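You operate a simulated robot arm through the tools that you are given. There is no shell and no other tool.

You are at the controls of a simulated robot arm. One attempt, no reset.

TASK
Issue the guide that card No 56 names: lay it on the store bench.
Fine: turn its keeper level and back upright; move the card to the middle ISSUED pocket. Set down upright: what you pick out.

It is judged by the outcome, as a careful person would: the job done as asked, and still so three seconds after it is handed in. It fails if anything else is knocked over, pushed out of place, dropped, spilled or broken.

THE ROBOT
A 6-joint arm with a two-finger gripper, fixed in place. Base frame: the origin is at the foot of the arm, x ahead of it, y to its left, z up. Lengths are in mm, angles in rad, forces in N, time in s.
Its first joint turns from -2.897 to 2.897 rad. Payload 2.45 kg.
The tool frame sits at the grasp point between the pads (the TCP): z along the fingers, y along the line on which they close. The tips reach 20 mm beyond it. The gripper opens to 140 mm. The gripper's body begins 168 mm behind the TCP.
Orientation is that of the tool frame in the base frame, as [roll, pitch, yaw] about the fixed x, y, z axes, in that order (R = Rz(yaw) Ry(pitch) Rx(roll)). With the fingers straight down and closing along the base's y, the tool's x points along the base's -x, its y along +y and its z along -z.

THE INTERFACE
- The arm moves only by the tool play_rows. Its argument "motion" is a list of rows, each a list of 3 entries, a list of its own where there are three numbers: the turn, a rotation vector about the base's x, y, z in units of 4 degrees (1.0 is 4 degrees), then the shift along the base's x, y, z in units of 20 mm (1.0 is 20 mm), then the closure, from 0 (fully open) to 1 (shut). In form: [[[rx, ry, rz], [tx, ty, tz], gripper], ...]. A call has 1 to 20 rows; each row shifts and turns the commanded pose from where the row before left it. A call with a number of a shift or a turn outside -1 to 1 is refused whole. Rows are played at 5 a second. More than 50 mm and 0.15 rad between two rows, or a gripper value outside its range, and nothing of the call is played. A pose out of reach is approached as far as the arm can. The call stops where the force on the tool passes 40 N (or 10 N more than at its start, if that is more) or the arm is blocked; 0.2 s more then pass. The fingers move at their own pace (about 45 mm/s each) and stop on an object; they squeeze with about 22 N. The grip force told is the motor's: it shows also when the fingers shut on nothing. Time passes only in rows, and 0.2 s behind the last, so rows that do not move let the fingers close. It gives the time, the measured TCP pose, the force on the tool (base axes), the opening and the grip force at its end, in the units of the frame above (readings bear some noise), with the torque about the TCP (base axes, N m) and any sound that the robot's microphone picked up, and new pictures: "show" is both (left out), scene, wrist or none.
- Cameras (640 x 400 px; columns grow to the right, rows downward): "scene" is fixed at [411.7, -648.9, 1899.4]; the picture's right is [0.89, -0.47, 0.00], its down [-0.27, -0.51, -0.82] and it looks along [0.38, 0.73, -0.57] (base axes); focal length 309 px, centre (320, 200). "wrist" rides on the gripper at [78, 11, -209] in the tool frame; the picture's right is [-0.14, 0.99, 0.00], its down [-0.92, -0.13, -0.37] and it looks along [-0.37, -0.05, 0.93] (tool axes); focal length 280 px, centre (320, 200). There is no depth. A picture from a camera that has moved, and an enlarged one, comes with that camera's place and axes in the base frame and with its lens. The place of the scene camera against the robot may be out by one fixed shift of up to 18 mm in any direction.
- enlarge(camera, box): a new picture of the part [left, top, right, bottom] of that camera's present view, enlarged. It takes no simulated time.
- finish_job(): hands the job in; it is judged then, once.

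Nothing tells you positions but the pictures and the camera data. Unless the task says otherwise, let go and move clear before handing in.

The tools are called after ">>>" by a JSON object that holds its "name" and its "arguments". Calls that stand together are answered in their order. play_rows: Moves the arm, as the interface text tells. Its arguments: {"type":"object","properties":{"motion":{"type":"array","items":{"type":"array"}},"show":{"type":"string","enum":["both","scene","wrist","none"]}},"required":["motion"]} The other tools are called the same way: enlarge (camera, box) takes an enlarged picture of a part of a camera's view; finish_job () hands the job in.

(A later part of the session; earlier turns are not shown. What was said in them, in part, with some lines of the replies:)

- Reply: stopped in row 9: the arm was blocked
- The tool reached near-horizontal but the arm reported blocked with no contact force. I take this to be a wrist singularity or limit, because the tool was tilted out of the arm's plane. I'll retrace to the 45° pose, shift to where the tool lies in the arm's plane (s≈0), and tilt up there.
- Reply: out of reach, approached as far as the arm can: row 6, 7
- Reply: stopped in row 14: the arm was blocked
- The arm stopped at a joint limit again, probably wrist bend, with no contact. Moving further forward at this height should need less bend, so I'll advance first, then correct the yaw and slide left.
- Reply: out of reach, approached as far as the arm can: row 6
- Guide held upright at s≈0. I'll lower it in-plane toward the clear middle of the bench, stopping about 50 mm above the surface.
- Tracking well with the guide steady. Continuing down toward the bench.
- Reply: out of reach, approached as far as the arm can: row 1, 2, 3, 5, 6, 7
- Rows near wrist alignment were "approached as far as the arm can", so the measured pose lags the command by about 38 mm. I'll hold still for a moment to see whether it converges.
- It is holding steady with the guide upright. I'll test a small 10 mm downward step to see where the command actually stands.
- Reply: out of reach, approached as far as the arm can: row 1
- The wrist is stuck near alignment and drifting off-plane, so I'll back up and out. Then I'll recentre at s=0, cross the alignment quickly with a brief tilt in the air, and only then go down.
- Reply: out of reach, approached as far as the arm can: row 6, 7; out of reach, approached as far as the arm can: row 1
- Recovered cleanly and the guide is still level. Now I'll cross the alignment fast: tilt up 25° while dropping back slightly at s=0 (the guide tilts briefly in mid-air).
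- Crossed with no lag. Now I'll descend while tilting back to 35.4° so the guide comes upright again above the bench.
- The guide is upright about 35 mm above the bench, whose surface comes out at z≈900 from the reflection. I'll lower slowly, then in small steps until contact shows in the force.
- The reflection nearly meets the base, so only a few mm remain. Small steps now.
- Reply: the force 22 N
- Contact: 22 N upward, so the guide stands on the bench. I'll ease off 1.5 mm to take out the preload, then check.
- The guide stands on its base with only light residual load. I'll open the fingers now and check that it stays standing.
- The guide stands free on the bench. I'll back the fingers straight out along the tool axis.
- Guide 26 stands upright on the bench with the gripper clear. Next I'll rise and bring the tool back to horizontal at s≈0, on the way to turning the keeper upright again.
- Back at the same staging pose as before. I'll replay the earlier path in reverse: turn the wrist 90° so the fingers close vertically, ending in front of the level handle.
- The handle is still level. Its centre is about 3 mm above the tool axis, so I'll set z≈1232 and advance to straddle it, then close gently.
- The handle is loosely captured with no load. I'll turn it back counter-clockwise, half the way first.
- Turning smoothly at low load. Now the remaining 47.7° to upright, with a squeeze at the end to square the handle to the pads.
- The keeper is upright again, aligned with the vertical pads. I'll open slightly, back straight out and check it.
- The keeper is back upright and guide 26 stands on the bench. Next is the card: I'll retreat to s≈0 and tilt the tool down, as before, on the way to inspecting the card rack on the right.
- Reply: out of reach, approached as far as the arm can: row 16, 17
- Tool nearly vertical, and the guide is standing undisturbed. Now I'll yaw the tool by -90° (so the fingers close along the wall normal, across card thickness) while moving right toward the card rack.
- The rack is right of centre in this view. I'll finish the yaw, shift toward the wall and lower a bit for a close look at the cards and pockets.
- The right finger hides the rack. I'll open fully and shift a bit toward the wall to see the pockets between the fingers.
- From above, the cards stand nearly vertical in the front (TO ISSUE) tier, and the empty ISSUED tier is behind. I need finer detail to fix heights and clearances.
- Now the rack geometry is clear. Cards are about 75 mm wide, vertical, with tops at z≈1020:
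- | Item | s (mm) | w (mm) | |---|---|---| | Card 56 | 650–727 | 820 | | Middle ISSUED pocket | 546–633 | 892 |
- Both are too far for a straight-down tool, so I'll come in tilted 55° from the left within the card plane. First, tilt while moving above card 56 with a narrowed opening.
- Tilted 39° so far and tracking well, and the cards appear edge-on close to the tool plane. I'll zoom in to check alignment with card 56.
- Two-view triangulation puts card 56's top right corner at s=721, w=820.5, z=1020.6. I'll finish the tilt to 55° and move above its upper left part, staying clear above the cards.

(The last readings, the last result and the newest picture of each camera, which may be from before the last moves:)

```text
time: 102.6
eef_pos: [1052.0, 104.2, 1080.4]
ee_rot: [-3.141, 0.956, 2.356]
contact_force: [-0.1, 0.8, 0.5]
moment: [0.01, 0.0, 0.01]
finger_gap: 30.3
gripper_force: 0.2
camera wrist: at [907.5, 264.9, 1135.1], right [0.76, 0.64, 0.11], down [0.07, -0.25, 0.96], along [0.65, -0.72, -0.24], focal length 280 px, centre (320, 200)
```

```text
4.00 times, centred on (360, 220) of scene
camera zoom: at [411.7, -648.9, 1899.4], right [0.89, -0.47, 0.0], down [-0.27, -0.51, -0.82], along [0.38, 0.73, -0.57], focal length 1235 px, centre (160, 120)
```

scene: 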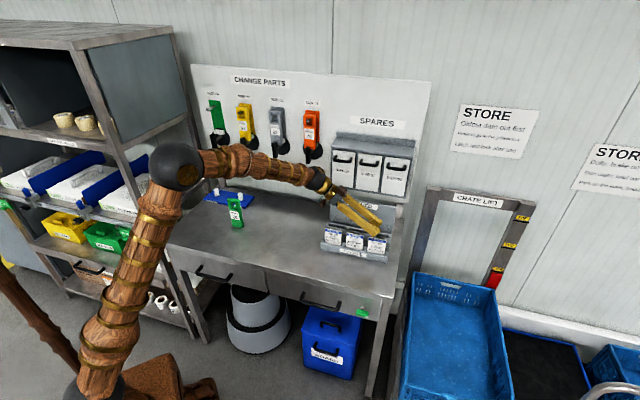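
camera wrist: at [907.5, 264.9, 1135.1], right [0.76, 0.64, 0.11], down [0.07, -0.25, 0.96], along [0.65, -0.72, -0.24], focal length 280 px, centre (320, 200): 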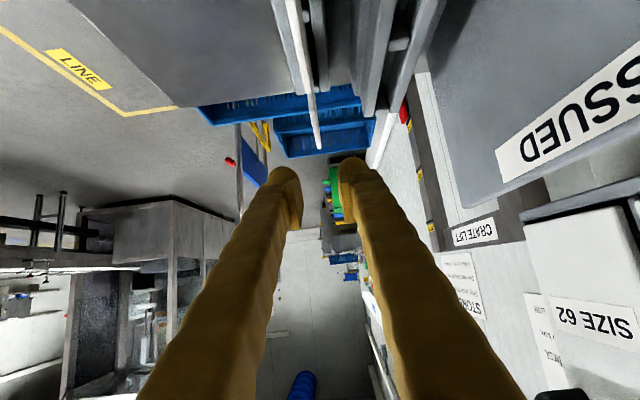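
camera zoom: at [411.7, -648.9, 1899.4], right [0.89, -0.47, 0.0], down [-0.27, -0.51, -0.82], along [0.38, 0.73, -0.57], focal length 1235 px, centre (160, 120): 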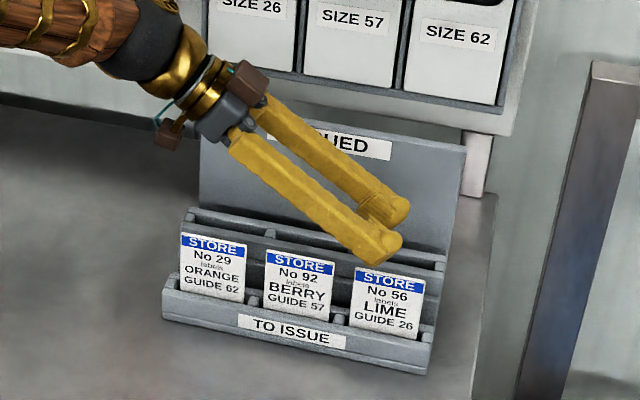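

The fingers straddle card 56's plane to within about 2 mm. I'll shift slightly (s=676, w=820) and descend vertically so the pads straddle its top edge while staying above card 92's corner.

>>> {"name": "play_rows", "arguments": {"motion": [[[0, 0, 0], [0.147, -0.058, -0.3], 0.786], [[0, 0, 0], [0.147, -0.058, -0.6], 0.786], [[0, 0, 0], [0, 0, -0.6], 0.786], [[0, 0, 0], [0, 0, -0.6], 0.786], [[0, 0, 0], [0, 0, 0], 0.786]]}}

>>> {"name": "enlarge", "arguments": {"camera": "wrist", "box": [240, 60, 400, 220]}}

>>> {"name": "enlarge", "arguments": {"camera": "scene", "box": [330, 190, 410, 270]}}

```text
time: 103.8
eef_pos: [1058.3, 103.3, 1039.9]
ee_rot: [-3.141, 0.956, 2.355]
contact_force: [0.0, 0.2, 0.3]
moment: [0.02, -0.01, 0.01]
finger_gap: 29.9
gripper_force: 0.0
camera wrist: at [913.9, 264.1, 1094.7], right [0.76, 0.64, 0.11], down [0.07, -0.25, 0.96], along [0.65, -0.72, -0.24], focal length 280 px, centre (320, 200)
```

scene: 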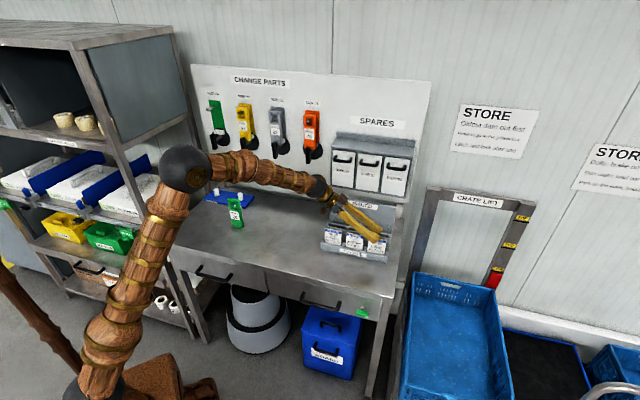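
wrist: 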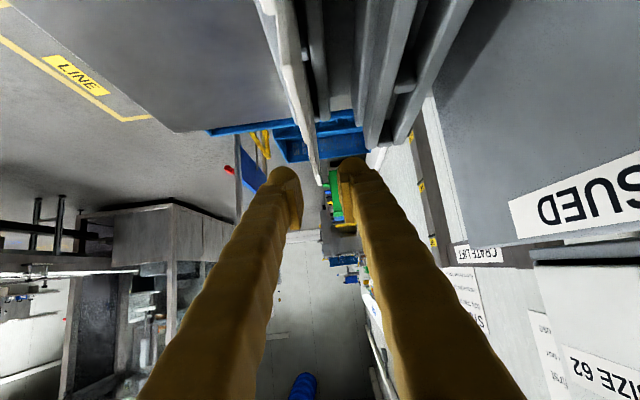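

```text
2.50 times, centred on (320, 140) of wrist
camera zoom: at [913.9, 264.1, 1094.7], right [0.76, 0.64, 0.11], down [0.07, -0.25, 0.96], along [0.65, -0.72, -0.24], focal length 701 px, centre (320, 350)
```

zoom: 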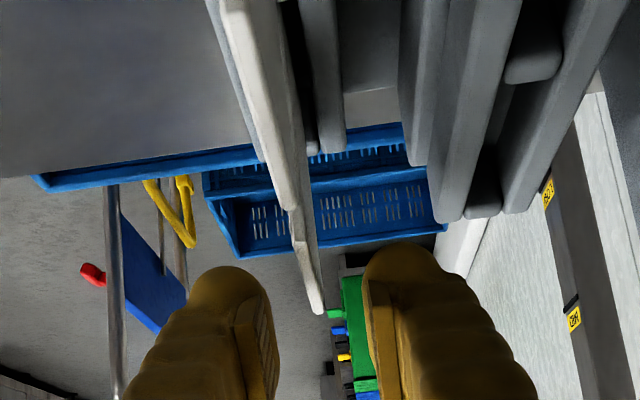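

```text
5.00 times, centred on (370, 230) of scene
camera zoom: at [411.7, -648.9, 1899.4], right [0.89, -0.47, 0.0], down [-0.27, -0.51, -0.82], along [0.38, 0.73, -0.57], focal length 1544 px, centre (70, 50)
```

zoom: 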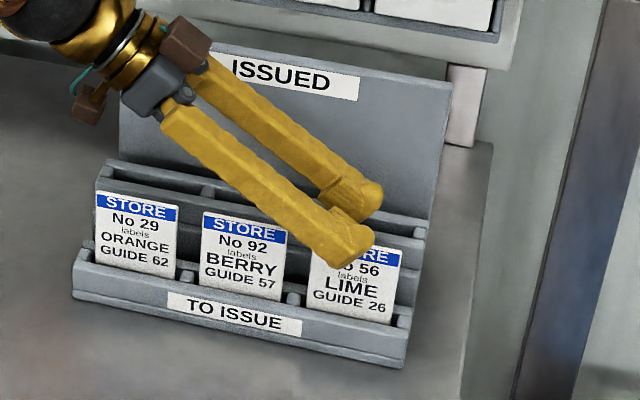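

Clean so far: the fingers are either side of card 56 and clear of card 92. I'll lower the last 25 mm with a 2 mm centring correction.

>>> {"name": "play_rows", "arguments": {"motion": [[[0, 0, 0], [-0.04, -0.088, -0.4], 0.786], [[0, 0, 0], [0, 0, -0.4], 0.786], [[0, 0, 0], [0, 0, -0.4], 0.786], [[0, 0, 0], [0, 0, 0], 0.786]], "show": "wrist"}}

>>> {"name": "enlarge", "arguments": {"camera": "wrist", "box": [250, 80, 390, 220]}}

>>> {"name": "enlarge", "arguments": {"camera": "scene", "box": [340, 200, 400, 260]}}

```text
time: 104.8
eef_pos: [1056.8, 104.4, 1015.1]
ee_rot: [3.141, 0.956, 2.356]
contact_force: [0.4, 0.2, 0.0]
moment: [0.03, -0.01, 0.01]
finger_gap: 29.8
gripper_force: 0.1
camera wrist: at [912.9, 265.2, 1071.1], right [0.76, 0.64, 0.11], down [0.07, -0.25, 0.96], along [0.65, -0.72, -0.24], focal length 280 px, centre (320, 200)
```

wrist: 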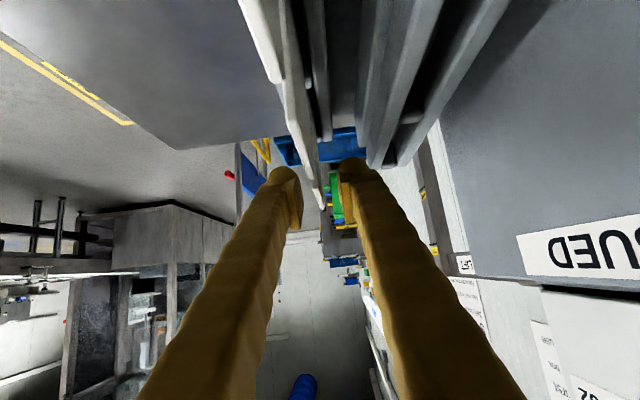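

```text
2.86 times, centred on (320, 150) of wrist
camera zoom: at [912.9, 265.2, 1071.1], right [0.76, 0.64, 0.11], down [0.07, -0.25, 0.96], along [0.65, -0.72, -0.24], focal length 801 px, centre (320, 343)
```

zoom: 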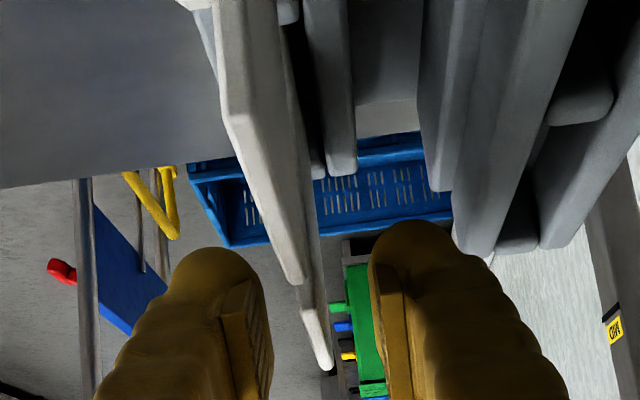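

```text
6.67 times, centred on (370, 230) of scene
camera zoom: at [411.7, -648.9, 1899.4], right [0.89, -0.47, 0.0], down [-0.27, -0.51, -0.82], along [0.38, 0.73, -0.57], focal length 2058 px, centre (-13, 0)
```

zoom: 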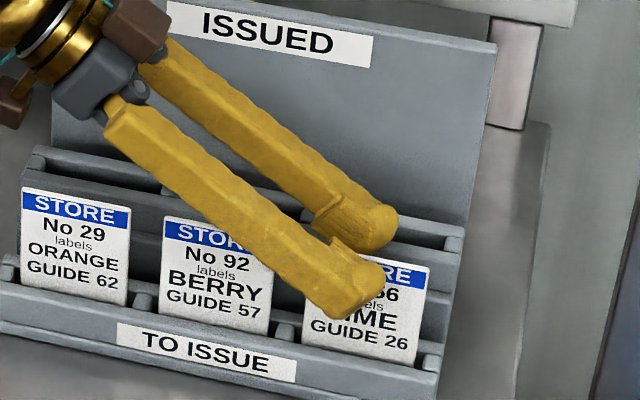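

The front finger passes just above card 92's corner by my numbers. I'll shift 4.5 mm right for more margin, centre on the card, and close.

>>> {"name": "play_rows", "arguments": {"motion": [[[0, 0, 0], [0.118, -0.202, 0.04], 0.786], [[0, 0, 0], [0, 0, 0], 0.86], [[0, 0, 0], [0, 0, 0], 0.92], [[0, 0, 0], [0, 0, 0], 0.96], [[0, 0, 0], [0, 0, 0], 0.98], [[0, 0, 0], [0, 0, 0], 1.0], [[0, 0, 0], [0, 0, 0], 1.0]], "show": "wrist"}}

>>> {"name": "enlarge", "arguments": {"camera": "wrist", "box": [250, 80, 390, 220]}}

>>> {"name": "enlarge", "arguments": {"camera": "scene", "box": [330, 200, 400, 270]}}

```text
time: 106.4
eef_pos: [1057.6, 101.4, 1014.9]
ee_rot: [3.141, 0.956, 2.358]
contact_force: [0.6, 0.1, -0.2]
moment: [0.0, -0.01, 0.05]
finger_gap: 5.8
gripper_force: 22.0
camera wrist: at [914.7, 261.1, 1071.2], right [0.76, 0.64, 0.11], down [0.07, -0.25, 0.96], along [0.65, -0.72, -0.24], focal length 280 px, centre (320, 200)
```

wrist: 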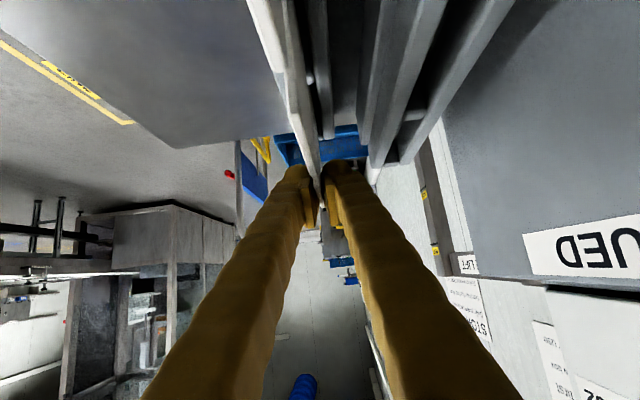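

```text
2.86 times, centred on (320, 150) of wrist
camera zoom: at [914.7, 261.1, 1071.2], right [0.76, 0.64, 0.11], down [0.07, -0.25, 0.96], along [0.65, -0.72, -0.24], focal length 801 px, centre (320, 343)
```

zoom: 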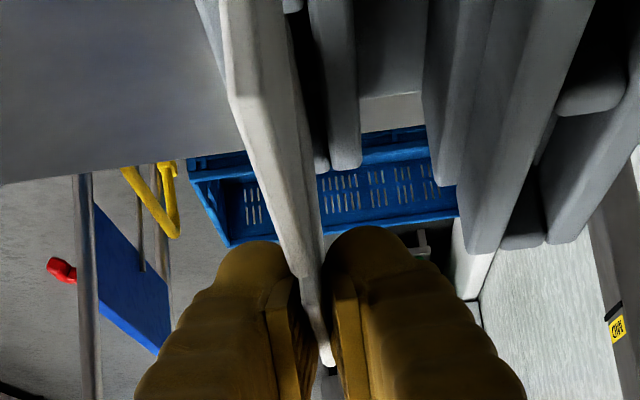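

```text
5.71 times, centred on (365, 235) of scene
camera zoom: at [411.7, -648.9, 1899.4], right [0.89, -0.47, 0.0], down [-0.27, -0.51, -0.82], along [0.38, 0.73, -0.57], focal length 1764 px, centre (63, 0)
```

zoom: 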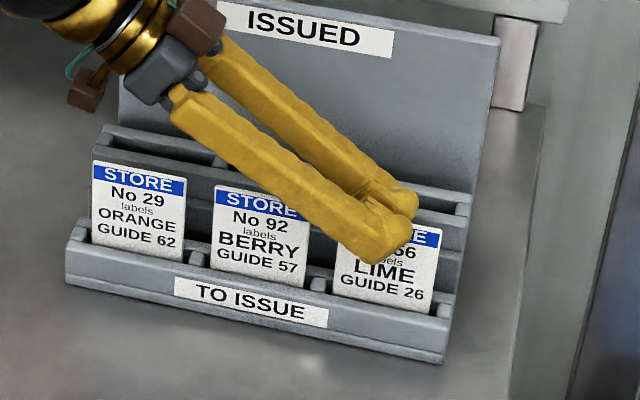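

The card is pinched (gap 5.8 mm, 22 N). I'll lift 10 mm and confirm that only card 56 moves.

>>> {"name": "play_rows", "arguments": {"motion": [[[0, 0, 0], [0, 0, 0.25], 1.0], [[0, 0, 0], [0, 0, 0.25], 1.0], [[0, 0, 0], [0, 0, 0], 1.0]], "show": "wrist"}}

>>> {"name": "enlarge", "arguments": {"camera": "scene", "box": [330, 200, 400, 270]}}

```text
time: 107.2
eef_pos: [1057.5, 100.7, 1024.9]
ee_rot: [3.138, 0.957, 2.354]
contact_force: [0.1, 0.1, -0.4]
moment: [0.0, 0.01, 0.0]
finger_gap: 6.1
gripper_force: 22.7
camera wrist: at [914.8, 260.4, 1081.0], right [0.76, 0.64, 0.11], down [0.07, -0.25, 0.96], along [0.65, -0.72, -0.24], focal length 280 px, centre (320, 200)
```

wrist: 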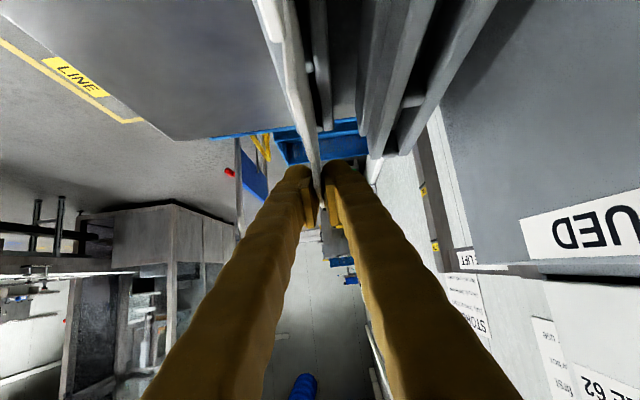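

```text
5.71 times, centred on (365, 235) of scene
camera zoom: at [411.7, -648.9, 1899.4], right [0.89, -0.47, 0.0], down [-0.27, -0.51, -0.82], along [0.38, 0.73, -0.57], focal length 1764 px, centre (63, 0)
```

zoom: 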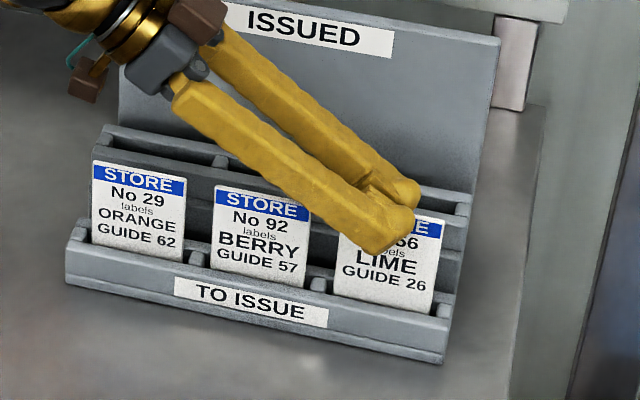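

Only card 56 moved. I'll lift it straight up, clear of the slot and above the rear tier.

>>> {"name": "play_rows", "arguments": {"motion": [[[0, 0, 0], [0, 0, 0.6], 1.0], [[0, 0, 0], [0, 0, 0.7], 1.0], [[0, 0, 0], [0, 0, 0.7], 1.0], [[0, 0, 0], [0, 0, 0.7], 1.0], [[0, 0, 0], [0, 0, 0.7], 1.0], [[0, 0, 0], [0, 0, 0.6], 1.0], [[0, 0, 0], [0, 0, 0], 1.0]]}}

>>> {"name": "enlarge", "arguments": {"camera": "scene", "box": [320, 180, 410, 270]}}

>>> {"name": "enlarge", "arguments": {"camera": "wrist", "box": [240, 0, 440, 200]}}

```text
time: 108.8
eef_pos: [1059.4, 98.3, 1105.4]
ee_rot: [-3.142, 0.957, 2.356]
contact_force: [-0.4, -1.0, -0.7]
moment: [0.03, 0.01, 0.01]
finger_gap: 5.8
gripper_force: 22.1
camera wrist: at [915.6, 258.7, 1161.0], right [0.76, 0.64, 0.11], down [0.07, -0.25, 0.96], along [0.65, -0.72, -0.24], focal length 280 px, centre (320, 200)
```

scene: 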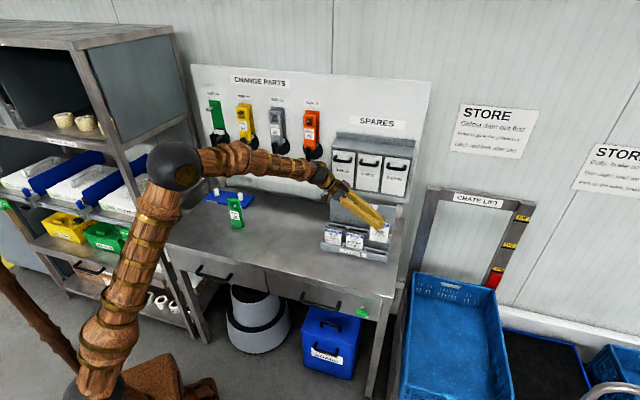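
wrist: 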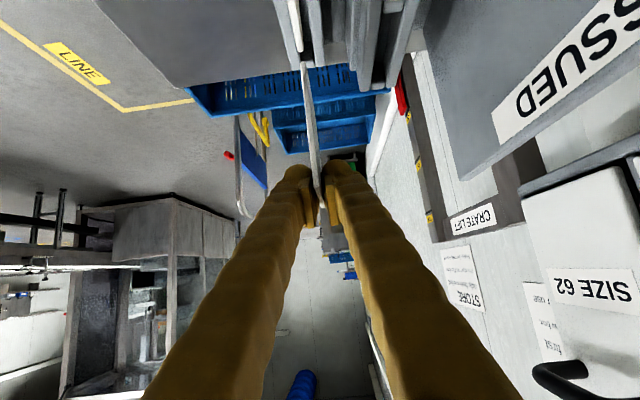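

```text
4.44 times, centred on (365, 225) of scene
camera zoom: at [411.7, -648.9, 1899.4], right [0.89, -0.47, 0.0], down [-0.27, -0.51, -0.82], along [0.38, 0.73, -0.57], focal length 1372 px, centre (120, 89)
```

zoom: 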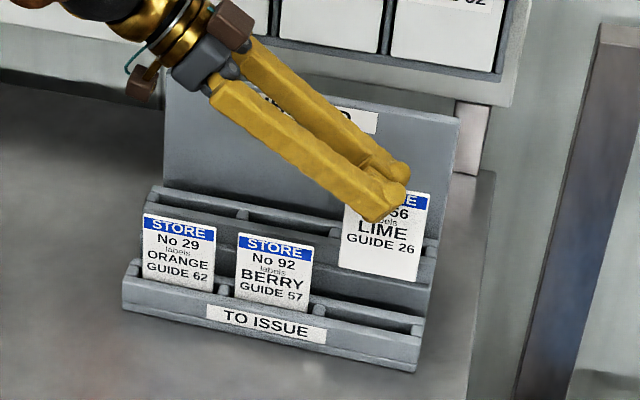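

```text
2.00 times, centred on (340, 100) of wrist
camera zoom: at [915.6, 258.7, 1161.0], right [0.76, 0.64, 0.11], down [0.07, -0.25, 0.96], along [0.65, -0.72, -0.24], focal length 561 px, centre (280, 400)
```

zoom: 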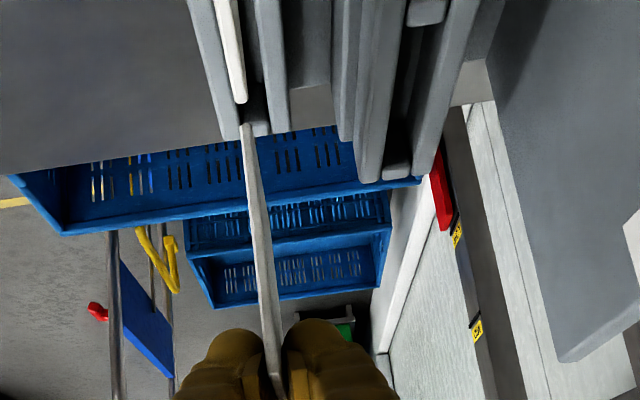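

Card 56 is up 90 mm with its bottom (z≈1010) above the rear tier's top (≈983). I'll move it back toward the wall over the ISSUED tier first, so it can't touch card 92, then go left.

>>> {"name": "play_rows", "arguments": {"motion": [[[0, 0, 0], [0.516, 0.516, -0.08], 1.0], [[0, 0, 0], [0.516, 0.516, -0.08], 1.0], [[0, 0, 0], [0.516, 0.516, -0.08], 1.0], [[0, 0, 0], [0.516, 0.516, -0.08], 1.0], [[0, 0, 0], [0.516, 0.516, -0.08], 1.0], [[0, 0, 0], [0, 0, 0], 1.0]]}}

>>> {"name": "enlarge", "arguments": {"camera": "scene", "box": [310, 160, 410, 270]}}

>>> {"name": "enlarge", "arguments": {"camera": "wrist", "box": [240, 0, 440, 200]}}

```text
time: 110.2
eef_pos: [1110.6, 152.4, 1098.2]
ee_rot: [-3.141, 0.956, 2.356]
contact_force: [-0.1, 0.9, 0.2]
moment: [-0.03, 0.0, -0.01]
finger_gap: 6.1
gripper_force: 22.3
camera wrist: at [967.1, 312.4, 1153.6], right [0.76, 0.64, 0.11], down [0.07, -0.25, 0.96], along [0.65, -0.72, -0.24], focal length 280 px, centre (320, 200)
```

scene: 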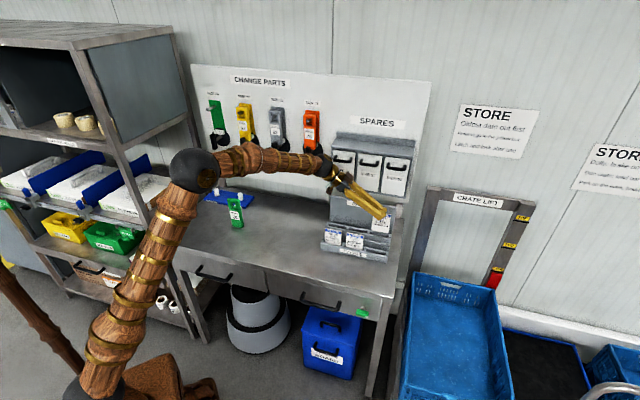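
wrist: 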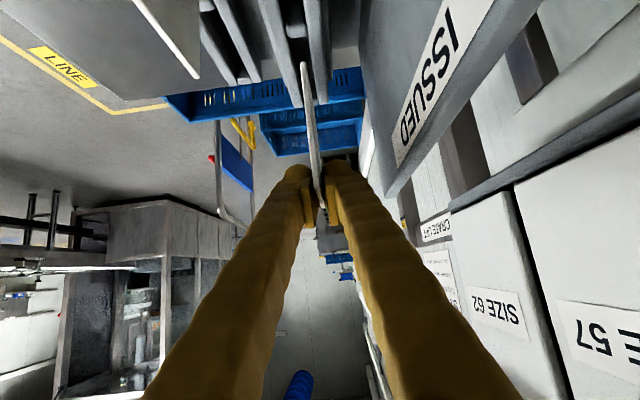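

```text
3.64 times, centred on (360, 215) of scene
camera zoom: at [411.7, -648.9, 1899.4], right [0.89, -0.47, 0.0], down [-0.27, -0.51, -0.82], along [0.38, 0.73, -0.57], focal length 1123 px, centre (174, 146)
```

zoom: 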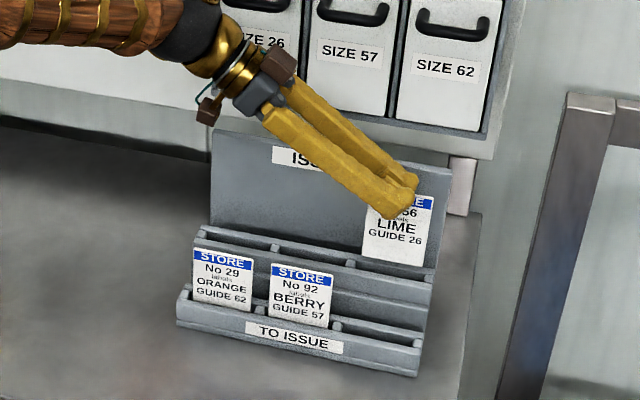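

```text
2.00 times, centred on (340, 100) of wrist
camera zoom: at [967.1, 312.4, 1153.6], right [0.76, 0.64, 0.11], down [0.07, -0.25, 0.96], along [0.65, -0.72, -0.24], focal length 561 px, centre (280, 400)
```

zoom: 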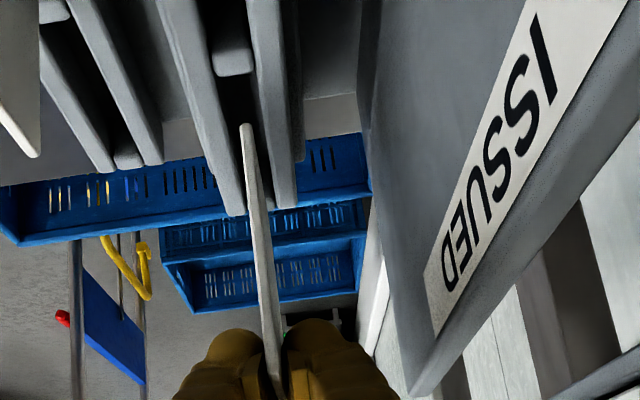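

The card hangs within about 1 mm of the ISSUED slot's centre line (w≈892.5). Now I'll slide it left above the middle pocket (centre s≈589).

>>> {"name": "play_rows", "arguments": {"motion": [[[0, 0, 0], [-0.581, 0.572, 0], 1.0], [[0, 0, 0], [-0.581, 0.572, 0], 1.0], [[0, 0, 0], [-0.581, 0.572, 0], 1.0], [[0, 0, 0], [-0.581, 0.572, 0], 1.0], [[0, 0, 0], [-0.581, 0.572, 0], 1.0], [[0, 0, 0], [-0.581, 0.572, 0], 1.0], [[0, 0, 0], [0, 0, 0], 1.0]]}}

>>> {"name": "enlarge", "arguments": {"camera": "scene", "box": [310, 170, 400, 270]}}

>>> {"name": "enlarge", "arguments": {"camera": "wrist", "box": [240, 0, 440, 200]}}

```text
time: 111.8
eef_pos: [1040.1, 218.1, 1096.6]
ee_rot: [3.141, 0.955, 2.356]
contact_force: [-0.2, 0.1, 0.2]
moment: [0.01, -0.04, -0.02]
finger_gap: 6.0
gripper_force: 21.0
camera wrist: at [896.0, 379.4, 1152.9], right [0.76, 0.64, 0.11], down [0.07, -0.25, 0.96], along [0.65, -0.72, -0.24], focal length 280 px, centre (320, 200)
```

scene: 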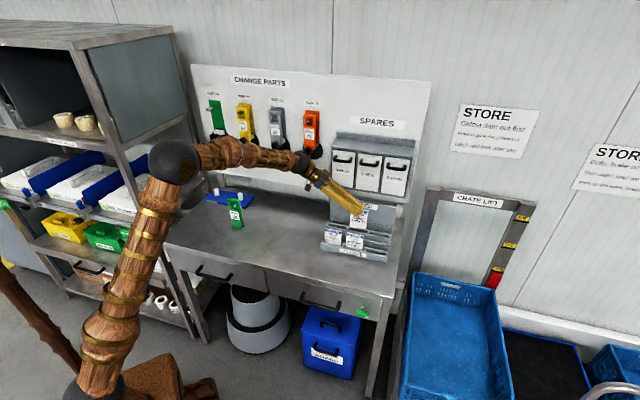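
wrist: 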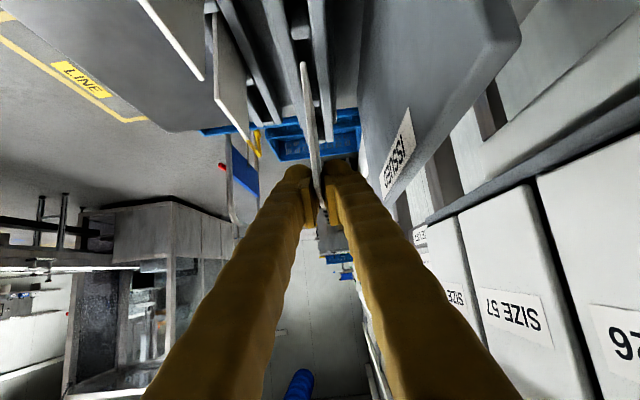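

```text
4.00 times, centred on (355, 220) of scene
camera zoom: at [411.7, -648.9, 1899.4], right [0.89, -0.47, 0.0], down [-0.27, -0.51, -0.82], along [0.38, 0.73, -0.57], focal length 1235 px, centre (180, 120)
```

zoom: 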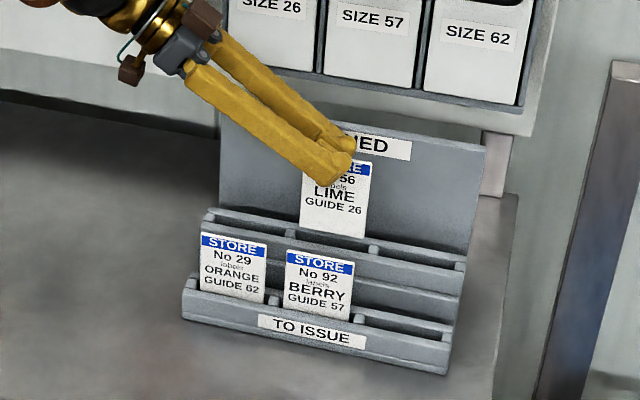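

```text
2.00 times, centred on (340, 100) of wrist
camera zoom: at [896.0, 379.4, 1152.9], right [0.76, 0.64, 0.11], down [0.07, -0.25, 0.96], along [0.65, -0.72, -0.24], focal length 561 px, centre (280, 400)
```

zoom: 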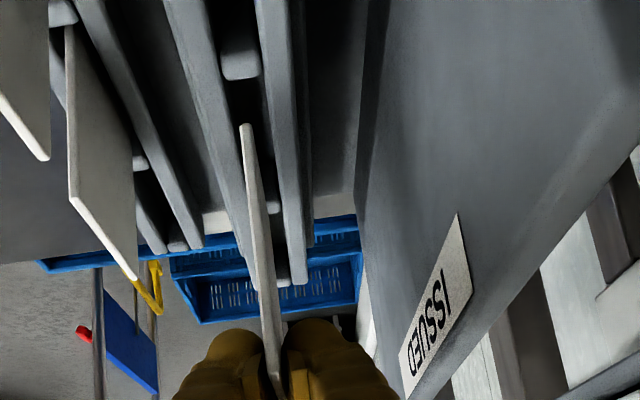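

The card is centred over the middle pocket to within a couple of mm. I'll make a 2 mm correction and lower it gently into the slot.

>>> {"name": "play_rows", "arguments": {"motion": [[[0, 0, 0], [-0.035, 0.106, -0.2], 1.0], [[0, 0, 0], [0, 0, -0.25], 1.0], [[0, 0, 0], [0, 0, -0.25], 1.0], [[0, 0, 0], [0, 0, 0], 1.0]], "show": "wrist"}}

>>> {"name": "enlarge", "arguments": {"camera": "wrist", "box": [260, 0, 400, 140]}}

>>> {"name": "enlarge", "arguments": {"camera": "scene", "box": [330, 190, 400, 260]}}

```text
time: 112.8
eef_pos: [1039.3, 221.6, 1082.2]
ee_rot: [-3.141, 0.955, 2.356]
contact_force: [0.0, -0.4, -1.0]
moment: [0.02, 0.03, 0.05]
finger_gap: 6.0
gripper_force: 22.3
camera wrist: at [895.8, 381.5, 1139.0], right [0.76, 0.64, 0.11], down [0.07, -0.25, 0.96], along [0.65, -0.72, -0.24], focal length 280 px, centre (320, 200)
```

wrist: 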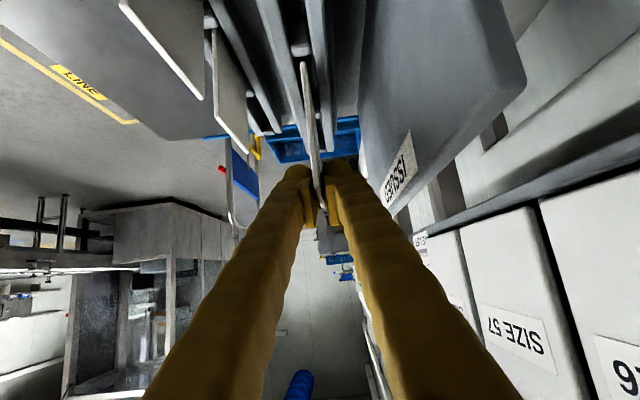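

```text
2.86 times, centred on (330, 70) of wrist
camera zoom: at [895.8, 381.5, 1139.0], right [0.76, 0.64, 0.11], down [0.07, -0.25, 0.96], along [0.65, -0.72, -0.24], focal length 801 px, centre (291, 571)
```

zoom: 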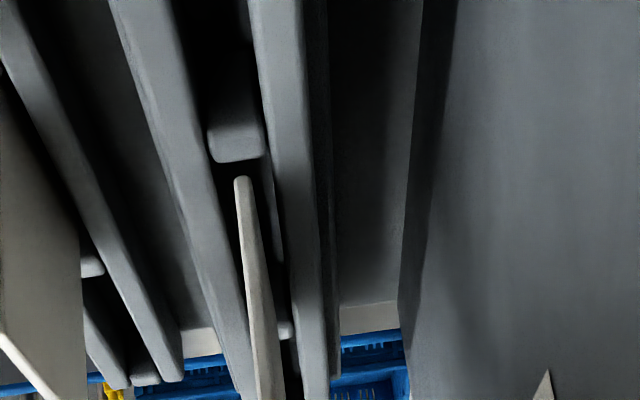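

```text
5.71 times, centred on (365, 225) of scene
camera zoom: at [411.7, -648.9, 1899.4], right [0.89, -0.47, 0.0], down [-0.27, -0.51, -0.82], along [0.38, 0.73, -0.57], focal length 1764 px, centre (63, 57)
```

zoom: 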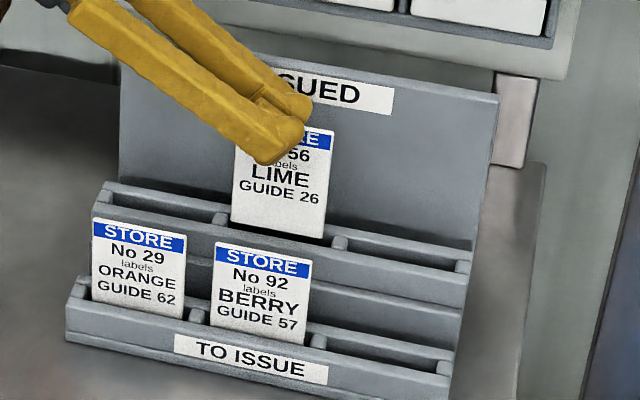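

The card's lower edge is entering the slot between the walls, centred. Continuing down in small steps.

>>> {"name": "play_rows", "arguments": {"motion": [[[0, 0, 0], [0, 0, -0.25], 1.0], [[0, 0, 0], [0, 0, -0.25], 1.0], [[0, 0, 0], [0, 0, -0.2], 1.0], [[0, 0, 0], [0, 0, 0], 1.0]], "show": "wrist"}}

>>> {"name": "enlarge", "arguments": {"camera": "wrist", "box": [260, 0, 400, 140]}}

>>> {"name": "enlarge", "arguments": {"camera": "scene", "box": [330, 190, 400, 260]}}

```text
time: 113.8
eef_pos: [1041.2, 221.8, 1069.0]
ee_rot: [-3.141, 0.956, 2.357]
contact_force: [-0.3, 0.0, 0.0]
moment: [-0.02, -0.01, 0.01]
finger_gap: 5.8
gripper_force: 21.8
camera wrist: at [896.5, 381.8, 1125.1], right [0.76, 0.64, 0.11], down [0.07, -0.25, 0.96], along [0.65, -0.72, -0.24], focal length 280 px, centre (320, 200)
```

wrist: 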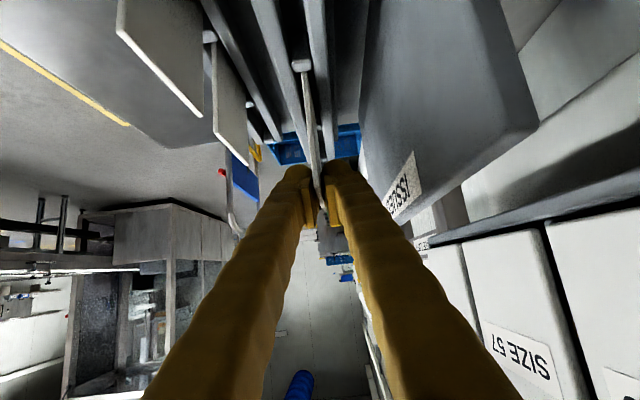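

```text
2.86 times, centred on (330, 70) of wrist
camera zoom: at [896.5, 381.8, 1125.1], right [0.76, 0.64, 0.11], down [0.07, -0.25, 0.96], along [0.65, -0.72, -0.24], focal length 801 px, centre (291, 571)
```

zoom: 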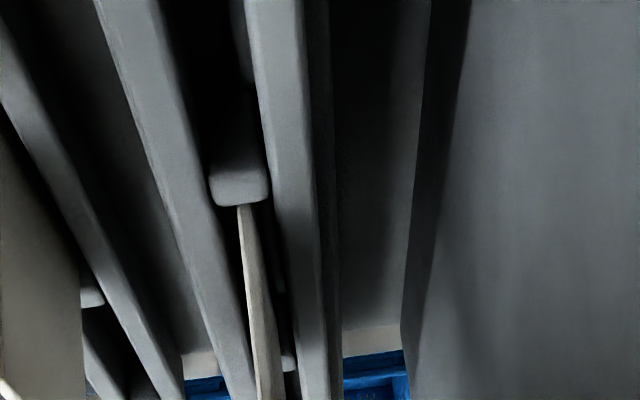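

```text
5.71 times, centred on (365, 225) of scene
camera zoom: at [411.7, -648.9, 1899.4], right [0.89, -0.47, 0.0], down [-0.27, -0.51, -0.82], along [0.38, 0.73, -0.57], focal length 1764 px, centre (63, 57)
```

zoom: 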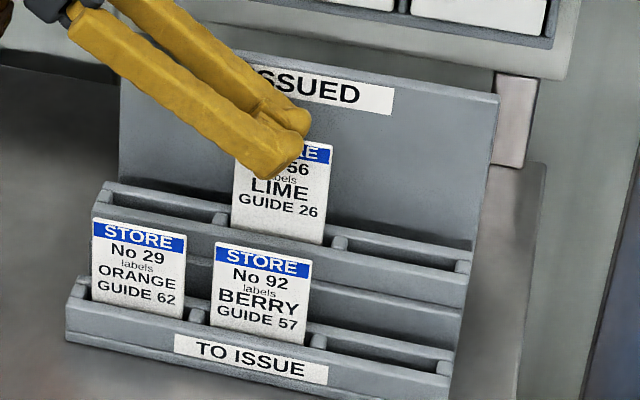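

The card is inside the pocket with no contact force. About 14 mm should remain, so I'll go on in finer steps.

>>> {"name": "play_rows", "arguments": {"motion": [[[0, 0, 0], [0, 0, -0.125], 1.0], [[0, 0, 0], [0, 0, -0.125], 1.0], [[0, 0, 0], [0, 0, -0.125], 1.0], [[0, 0, 0], [0, 0, 0], 1.0]], "show": "none"}}

>>> {"name": "enlarge", "arguments": {"camera": "scene", "box": [330, 190, 400, 260]}}

```text
time: 114.8
eef_pos: [1040.2, 222.2, 1062.1]
ee_rot: [3.141, 0.955, 2.357]
contact_force: [-0.3, -0.7, -0.3]
moment: [-0.02, -0.02, 0.03]
finger_gap: 5.8
gripper_force: 21.8
```

```text
5.71 times, centred on (365, 225) of scene
camera zoom: at [411.7, -648.9, 1899.4], right [0.89, -0.47, 0.0], down [-0.27, -0.51, -0.82], along [0.38, 0.73, -0.57], focal length 1764 px, centre (63, 57)
```

zoom: 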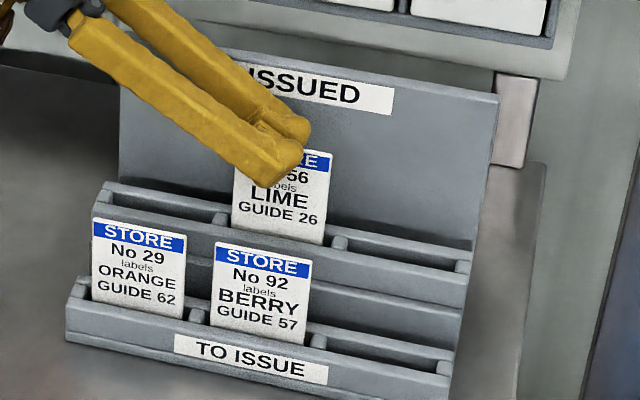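

>>> {"name": "play_rows", "arguments": {"motion": [[[0, 0, 0], [0, 0, -0.1], 1.0], [[0, 0, 0], [0, 0, -0.1], 1.0], [[0, 0, 0], [0, 0, 0], 1.0]], "show": "none"}}

```text
time: 115.6
eef_pos: [1041.4, 220.8, 1058.2]
ee_rot: [3.139, 0.957, 2.357]
contact_force: [0.4, 0.2, -0.4]
moment: [0.02, -0.01, 0.0]
finger_gap: 6.0
gripper_force: 21.6
```

No contact yet at TCP z=1058. I'll continue with 1.5–2 mm steps.

>>> {"name": "play_rows", "arguments": {"motion": [[[0, 0, 0], [0, 0, -0.1], 1.0], [[0, 0, 0], [0, 0, -0.1], 1.0], [[0, 0, 0], [0, 0, 0], 1.0]], "show": "none"}}

```text
time: 116.4
eef_pos: [1040.3, 219.9, 1054.7]
ee_rot: [3.138, 0.958, 2.354]
contact_force: [1.7, -0.3, 17.2]
moment: [-0.1, -0.14, -0.03]
finger_gap: 6.1
gripper_force: 22.2
```

Contact at z≈1055, exactly the expected pocket floor. I'll ease 1 mm and open the fingers gently.

>>> {"name": "play_rows", "arguments": {"motion": [[[0, 0, 0], [0, 0, 0.05], 1.0], [[0, 0, 0], [0, 0, 0], 0.94], [[0, 0, 0], [0, 0, 0], 0.92], [[0, 0, 0], [0, 0, 0], 0.9], [[0, 0, 0], [0, 0, 0], 0.9]], "show": "wrist"}}

>>> {"name": "enlarge", "arguments": {"camera": "wrist", "box": [250, 40, 390, 220]}}

>>> {"name": "enlarge", "arguments": {"camera": "scene", "box": [330, 190, 400, 260]}}

```text
time: 117.6
eef_pos: [1039.6, 220.1, 1054.2]
ee_rot: [-3.141, 0.956, 2.359]
contact_force: [-0.3, -0.2, 1.0]
moment: [-0.01, 0.03, -0.06]
finger_gap: 13.9
gripper_force: 0.0
camera wrist: at [896.3, 380.9, 1110.2], right [0.76, 0.64, 0.11], down [0.07, -0.25, 0.96], along [0.65, -0.72, -0.24], focal length 280 px, centre (320, 200)
```

wrist: 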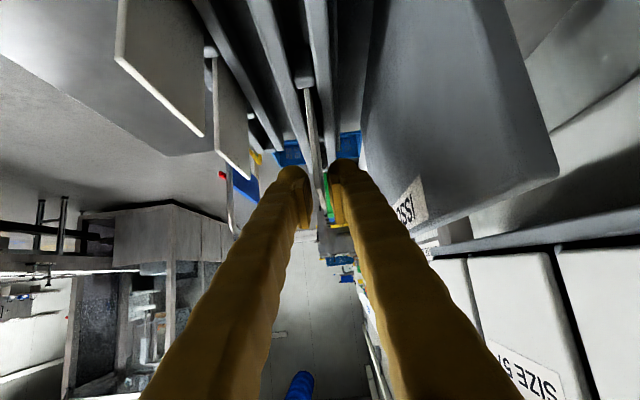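

```text
2.22 times, centred on (320, 130) of wrist
camera zoom: at [896.3, 380.9, 1110.2], right [0.76, 0.64, 0.11], down [0.07, -0.25, 0.96], along [0.65, -0.72, -0.24], focal length 623 px, centre (320, 356)
```

zoom: 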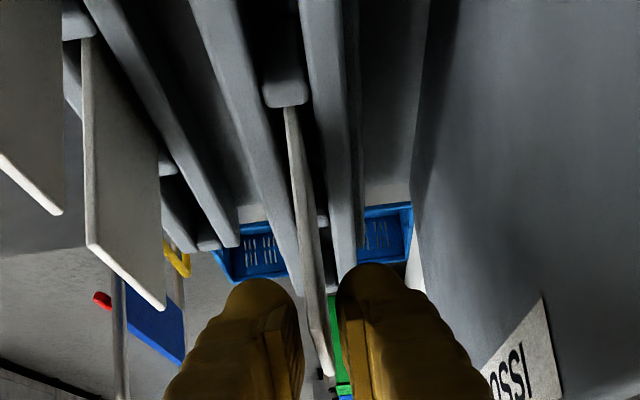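

```text
5.71 times, centred on (365, 225) of scene
camera zoom: at [411.7, -648.9, 1899.4], right [0.89, -0.47, 0.0], down [-0.27, -0.51, -0.82], along [0.38, 0.73, -0.57], focal length 1764 px, centre (63, 57)
```

zoom: 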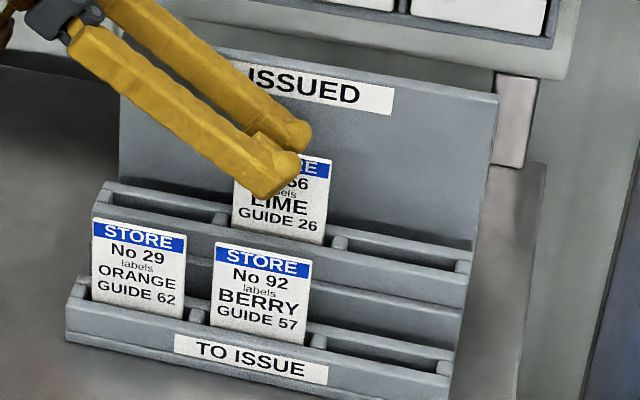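

The card stays put in the pocket. I'll open a bit more and wait to see that it settles before withdrawing upward.

>>> {"name": "play_rows", "arguments": {"motion": [[[0, 0, 0], [0, 0, 0], 0.85], [[0, 0, 0], [0, 0, 0], 0.82], [[0, 0, 0], [0, 0, 0], 0.8], [[0, 0, 0], [0, 0, 0], 0.8]], "show": "wrist"}}

>>> {"name": "enlarge", "arguments": {"camera": "wrist", "box": [250, 40, 390, 220]}}

>>> {"name": "enlarge", "arguments": {"camera": "scene", "box": [330, 190, 400, 260]}}

```text
time: 118.6
eef_pos: [1040.1, 219.5, 1055.1]
ee_rot: [3.141, 0.957, 2.355]
contact_force: [-0.8, -0.4, -1.1]
moment: [0.01, -0.02, 0.04]
finger_gap: 28.2
gripper_force: 0.2
camera wrist: at [896.3, 380.9, 1110.3], right [0.76, 0.64, 0.11], down [0.07, -0.25, 0.96], along [0.65, -0.72, -0.24], focal length 280 px, centre (320, 200)
```

wrist: 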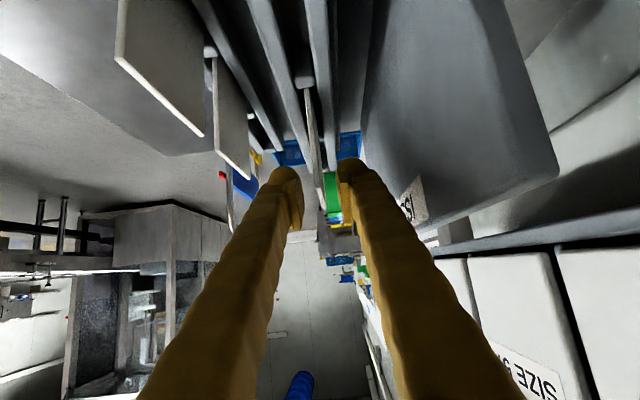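

```text
2.22 times, centred on (320, 130) of wrist
camera zoom: at [896.3, 380.9, 1110.3], right [0.76, 0.64, 0.11], down [0.07, -0.25, 0.96], along [0.65, -0.72, -0.24], focal length 623 px, centre (320, 356)
```

zoom: 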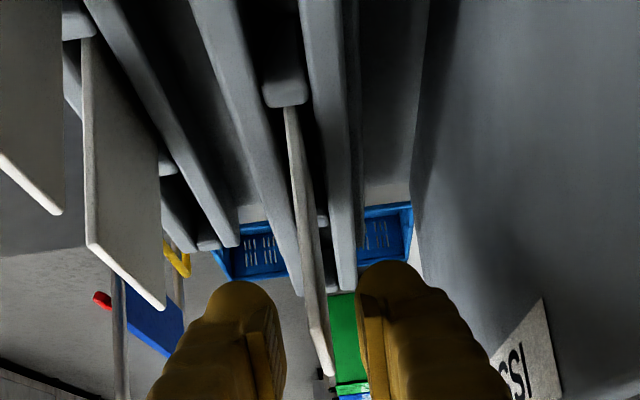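

```text
5.71 times, centred on (365, 225) of scene
camera zoom: at [411.7, -648.9, 1899.4], right [0.89, -0.47, 0.0], down [-0.27, -0.51, -0.82], along [0.38, 0.73, -0.57], focal length 1764 px, centre (63, 57)
```

zoom: 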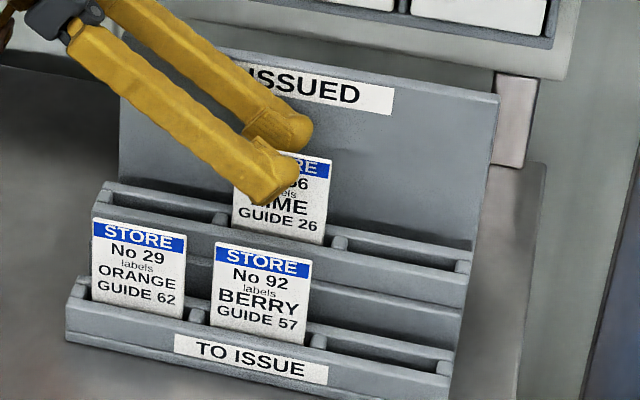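

The card stands steady in the middle ISSUED pocket. I'll withdraw straight up, clear of its top, then away.

>>> {"name": "play_rows", "arguments": {"motion": [[[0, 0, 0], [0, 0, 0.5], 0.8], [[0, 0, 0], [0, 0, 0.7], 0.8], [[0, 0, 0], [0, 0, 0.7], 0.8], [[0, 0, 0], [-0.3, 0.3, 0.7], 0.8], [[0, 0, 0], [-0.3, 0.3, 0.5], 0.8], [[0, 0, 0], [-0.8, -0.1, 0.2], 0.8], [[0, 0, 0], [-0.8, -0.1, 0.2], 0.8], [[0, 0, 0], [-0.8, -0.1, 0.2], 0.8], [[0, 0, 0], [-0.8, -0.1, 0.2], 0.8], [[0, 0, 0], [0, 0, 0], 0.8]]}}

>>> {"name": "enlarge", "arguments": {"camera": "scene", "box": [310, 180, 400, 270]}}

```text
time: 120.8
eef_pos: [963.9, 224.2, 1134.2]
ee_rot: [3.139, 0.956, 2.354]
contact_force: [-0.7, 0.7, 0.4]
moment: [0.02, -0.01, -0.01]
finger_gap: 28.0
gripper_force: 0.1
camera wrist: at [820.7, 384.1, 1190.4], right [0.76, 0.64, 0.11], down [0.07, -0.25, 0.96], along [0.65, -0.72, -0.24], focal length 280 px, centre (320, 200)
```

scene: 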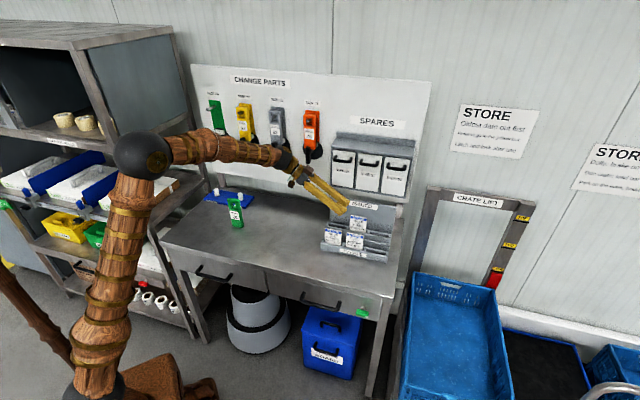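
wrist: 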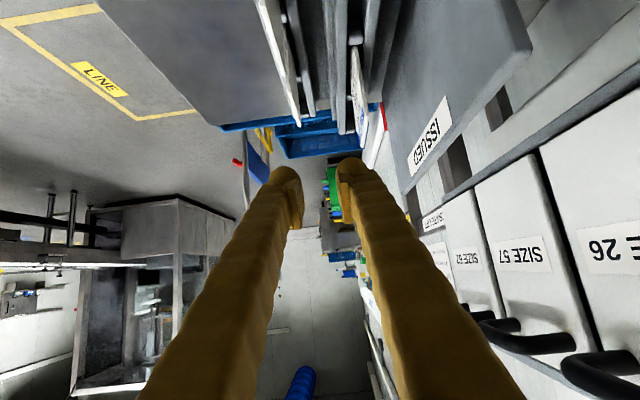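

```text
4.44 times, centred on (355, 225) of scene
camera zoom: at [411.7, -648.9, 1899.4], right [0.89, -0.47, 0.0], down [-0.27, -0.51, -0.82], along [0.38, 0.73, -0.57], focal length 1372 px, centre (164, 89)
```

zoom: 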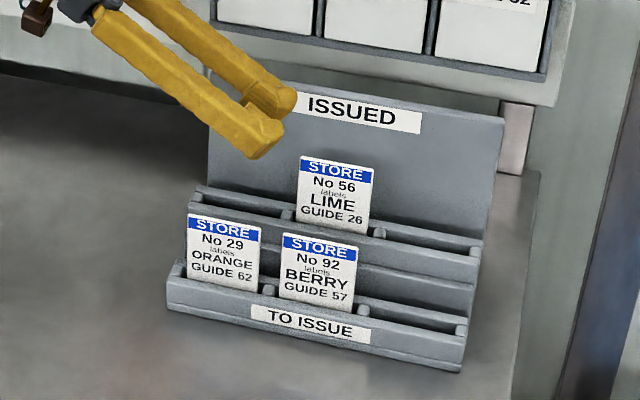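

Card 56 stands in the middle ISSUED pocket, and cards 29 and 92 are untouched. I'll move the arm well clear and do a final check of everything.

>>> {"name": "play_rows", "arguments": {"motion": [[[0, 0, 0], [-0.8, -0.1, 0.5], 0.8], [[0, 0, 0], [-0.8, -0.1, 0.5], 0.8], [[0, 0, 0], [-0.8, -0.1, 0.5], 0.8], [[0, 0, 0], [-0.8, -0.1, 0.5], 0.8], [[0, 0, 0], [-0.8, -0.1, 0.5], 0.7], [[0, 0, 0], [-0.8, -0.1, 0.5], 0.6], [[0.6, 0.6, 0], [-0.6, -0.1, 0.5], 0.5], [[0.6, 0.6, 0], [-0.6, -0.1, 0.5], 0.5], [[0.6, 0.6, 0], [-0.6, -0.1, 0.5], 0.5], [[0, 0, 0], [0, 0, 0], 0.5]]}}

>>> {"name": "enlarge", "arguments": {"camera": "scene", "box": [310, 180, 400, 270]}}

>>> {"name": "enlarge", "arguments": {"camera": "scene", "box": [190, 80, 290, 240]}}

>>> {"name": "enlarge", "arguments": {"camera": "scene", "box": [200, 170, 270, 240]}}

```text
time: 123.0
eef_pos: [832.4, 207.6, 1223.2]
ee_rot: [3.141, 0.78, 2.356]
contact_force: [0.0, 0.6, 0.3]
moment: [-0.02, -0.03, -0.01]
finger_gap: 70.0
gripper_force: 0.2
camera wrist: at [697.4, 358.9, 1316.3], right [0.77, 0.63, 0.1], down [0.19, -0.37, 0.91], along [0.61, -0.68, -0.41], focal length 280 px, centre (320, 200)
```

scene: 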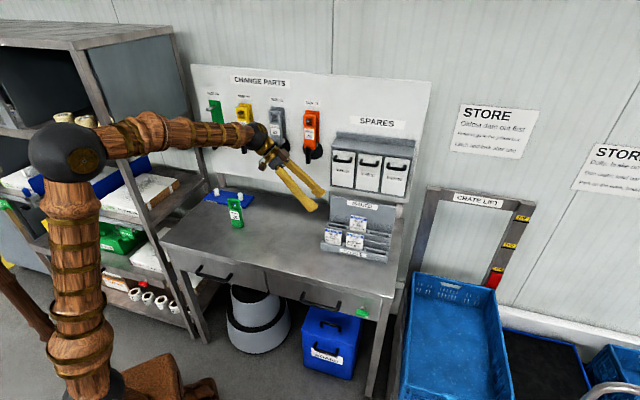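
wrist: 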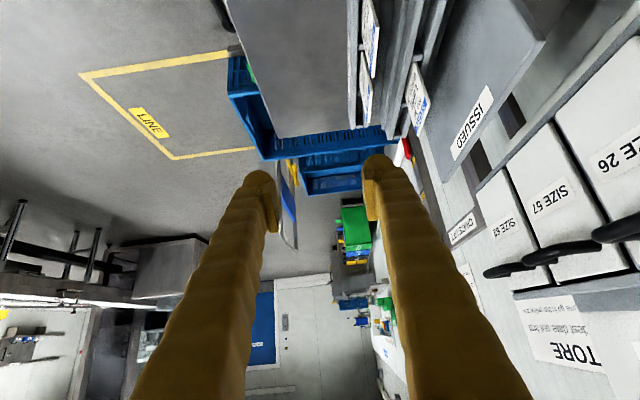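

```text
4.44 times, centred on (355, 225) of scene
camera zoom: at [411.7, -648.9, 1899.4], right [0.89, -0.47, 0.0], down [-0.27, -0.51, -0.82], along [0.38, 0.73, -0.57], focal length 1372 px, centre (164, 89)
```

zoom: 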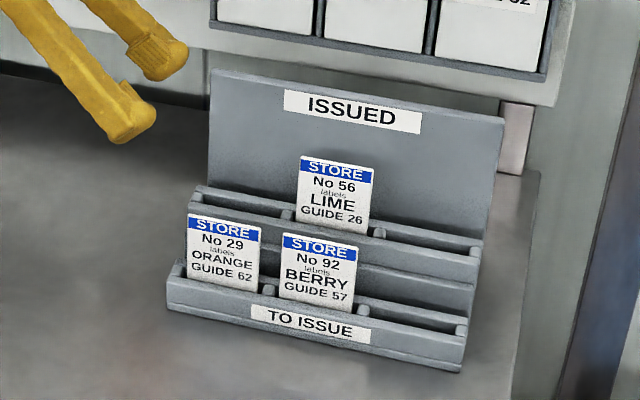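

```text
2.50 times, centred on (240, 160) of scene
camera zoom: at [411.7, -648.9, 1899.4], right [0.89, -0.47, 0.0], down [-0.27, -0.51, -0.82], along [0.38, 0.73, -0.57], focal length 772 px, centre (520, 300)
```

zoom: 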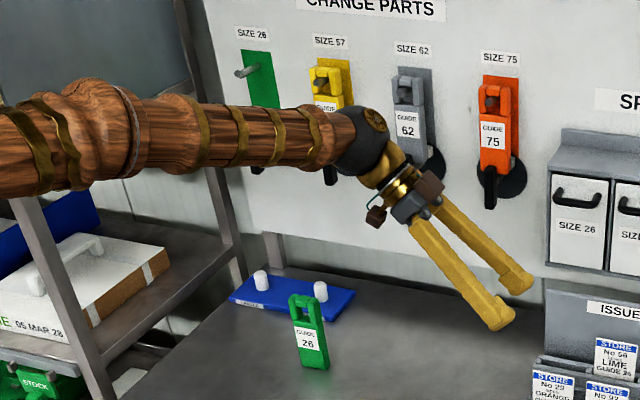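

```text
5.71 times, centred on (235, 205) of scene
camera zoom: at [411.7, -648.9, 1899.4], right [0.89, -0.47, 0.0], down [-0.27, -0.51, -0.82], along [0.38, 0.73, -0.57], focal length 1764 px, centre (806, 171)
```

zoom: 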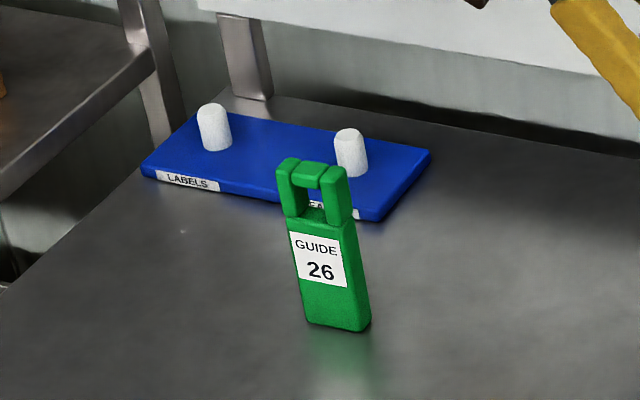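

Final check:
- Guide 26 stands upright on the bench.
- Its keeper was left upright, and the arm has not been near it since.
- Card 56 stands in the middle ISSUED pocket.
- Cards 29 and 92 and the other guides I can see look undisturbed.
- The gripper is empty and clear.

I'm handing in.

>>> {"name": "finish_job", "arguments": {}}

```text
The job is handed in.
```

Card No 56 names GUIDE 26, the green guide. It now stands upright on the store bench, and I have handed the job in.

- **Keeper:** I turned guide 26's keeper level to free the guide. I turned it back upright after the guide was on the bench.
- **Card:** Card No 56 is standing upright in the middle ISSUED pocket.
- **Everything else:** In the last pictures, cards 29 and 92 and the blue tray looked undisturbed. The arm partly hid guides 57 and 62 and keeper 26 in that view, but it had not been near keeper 26 since I set it upright.

The gripper was empty and clear of the bench and rack when I handed in. I have not seen a result from the judging.
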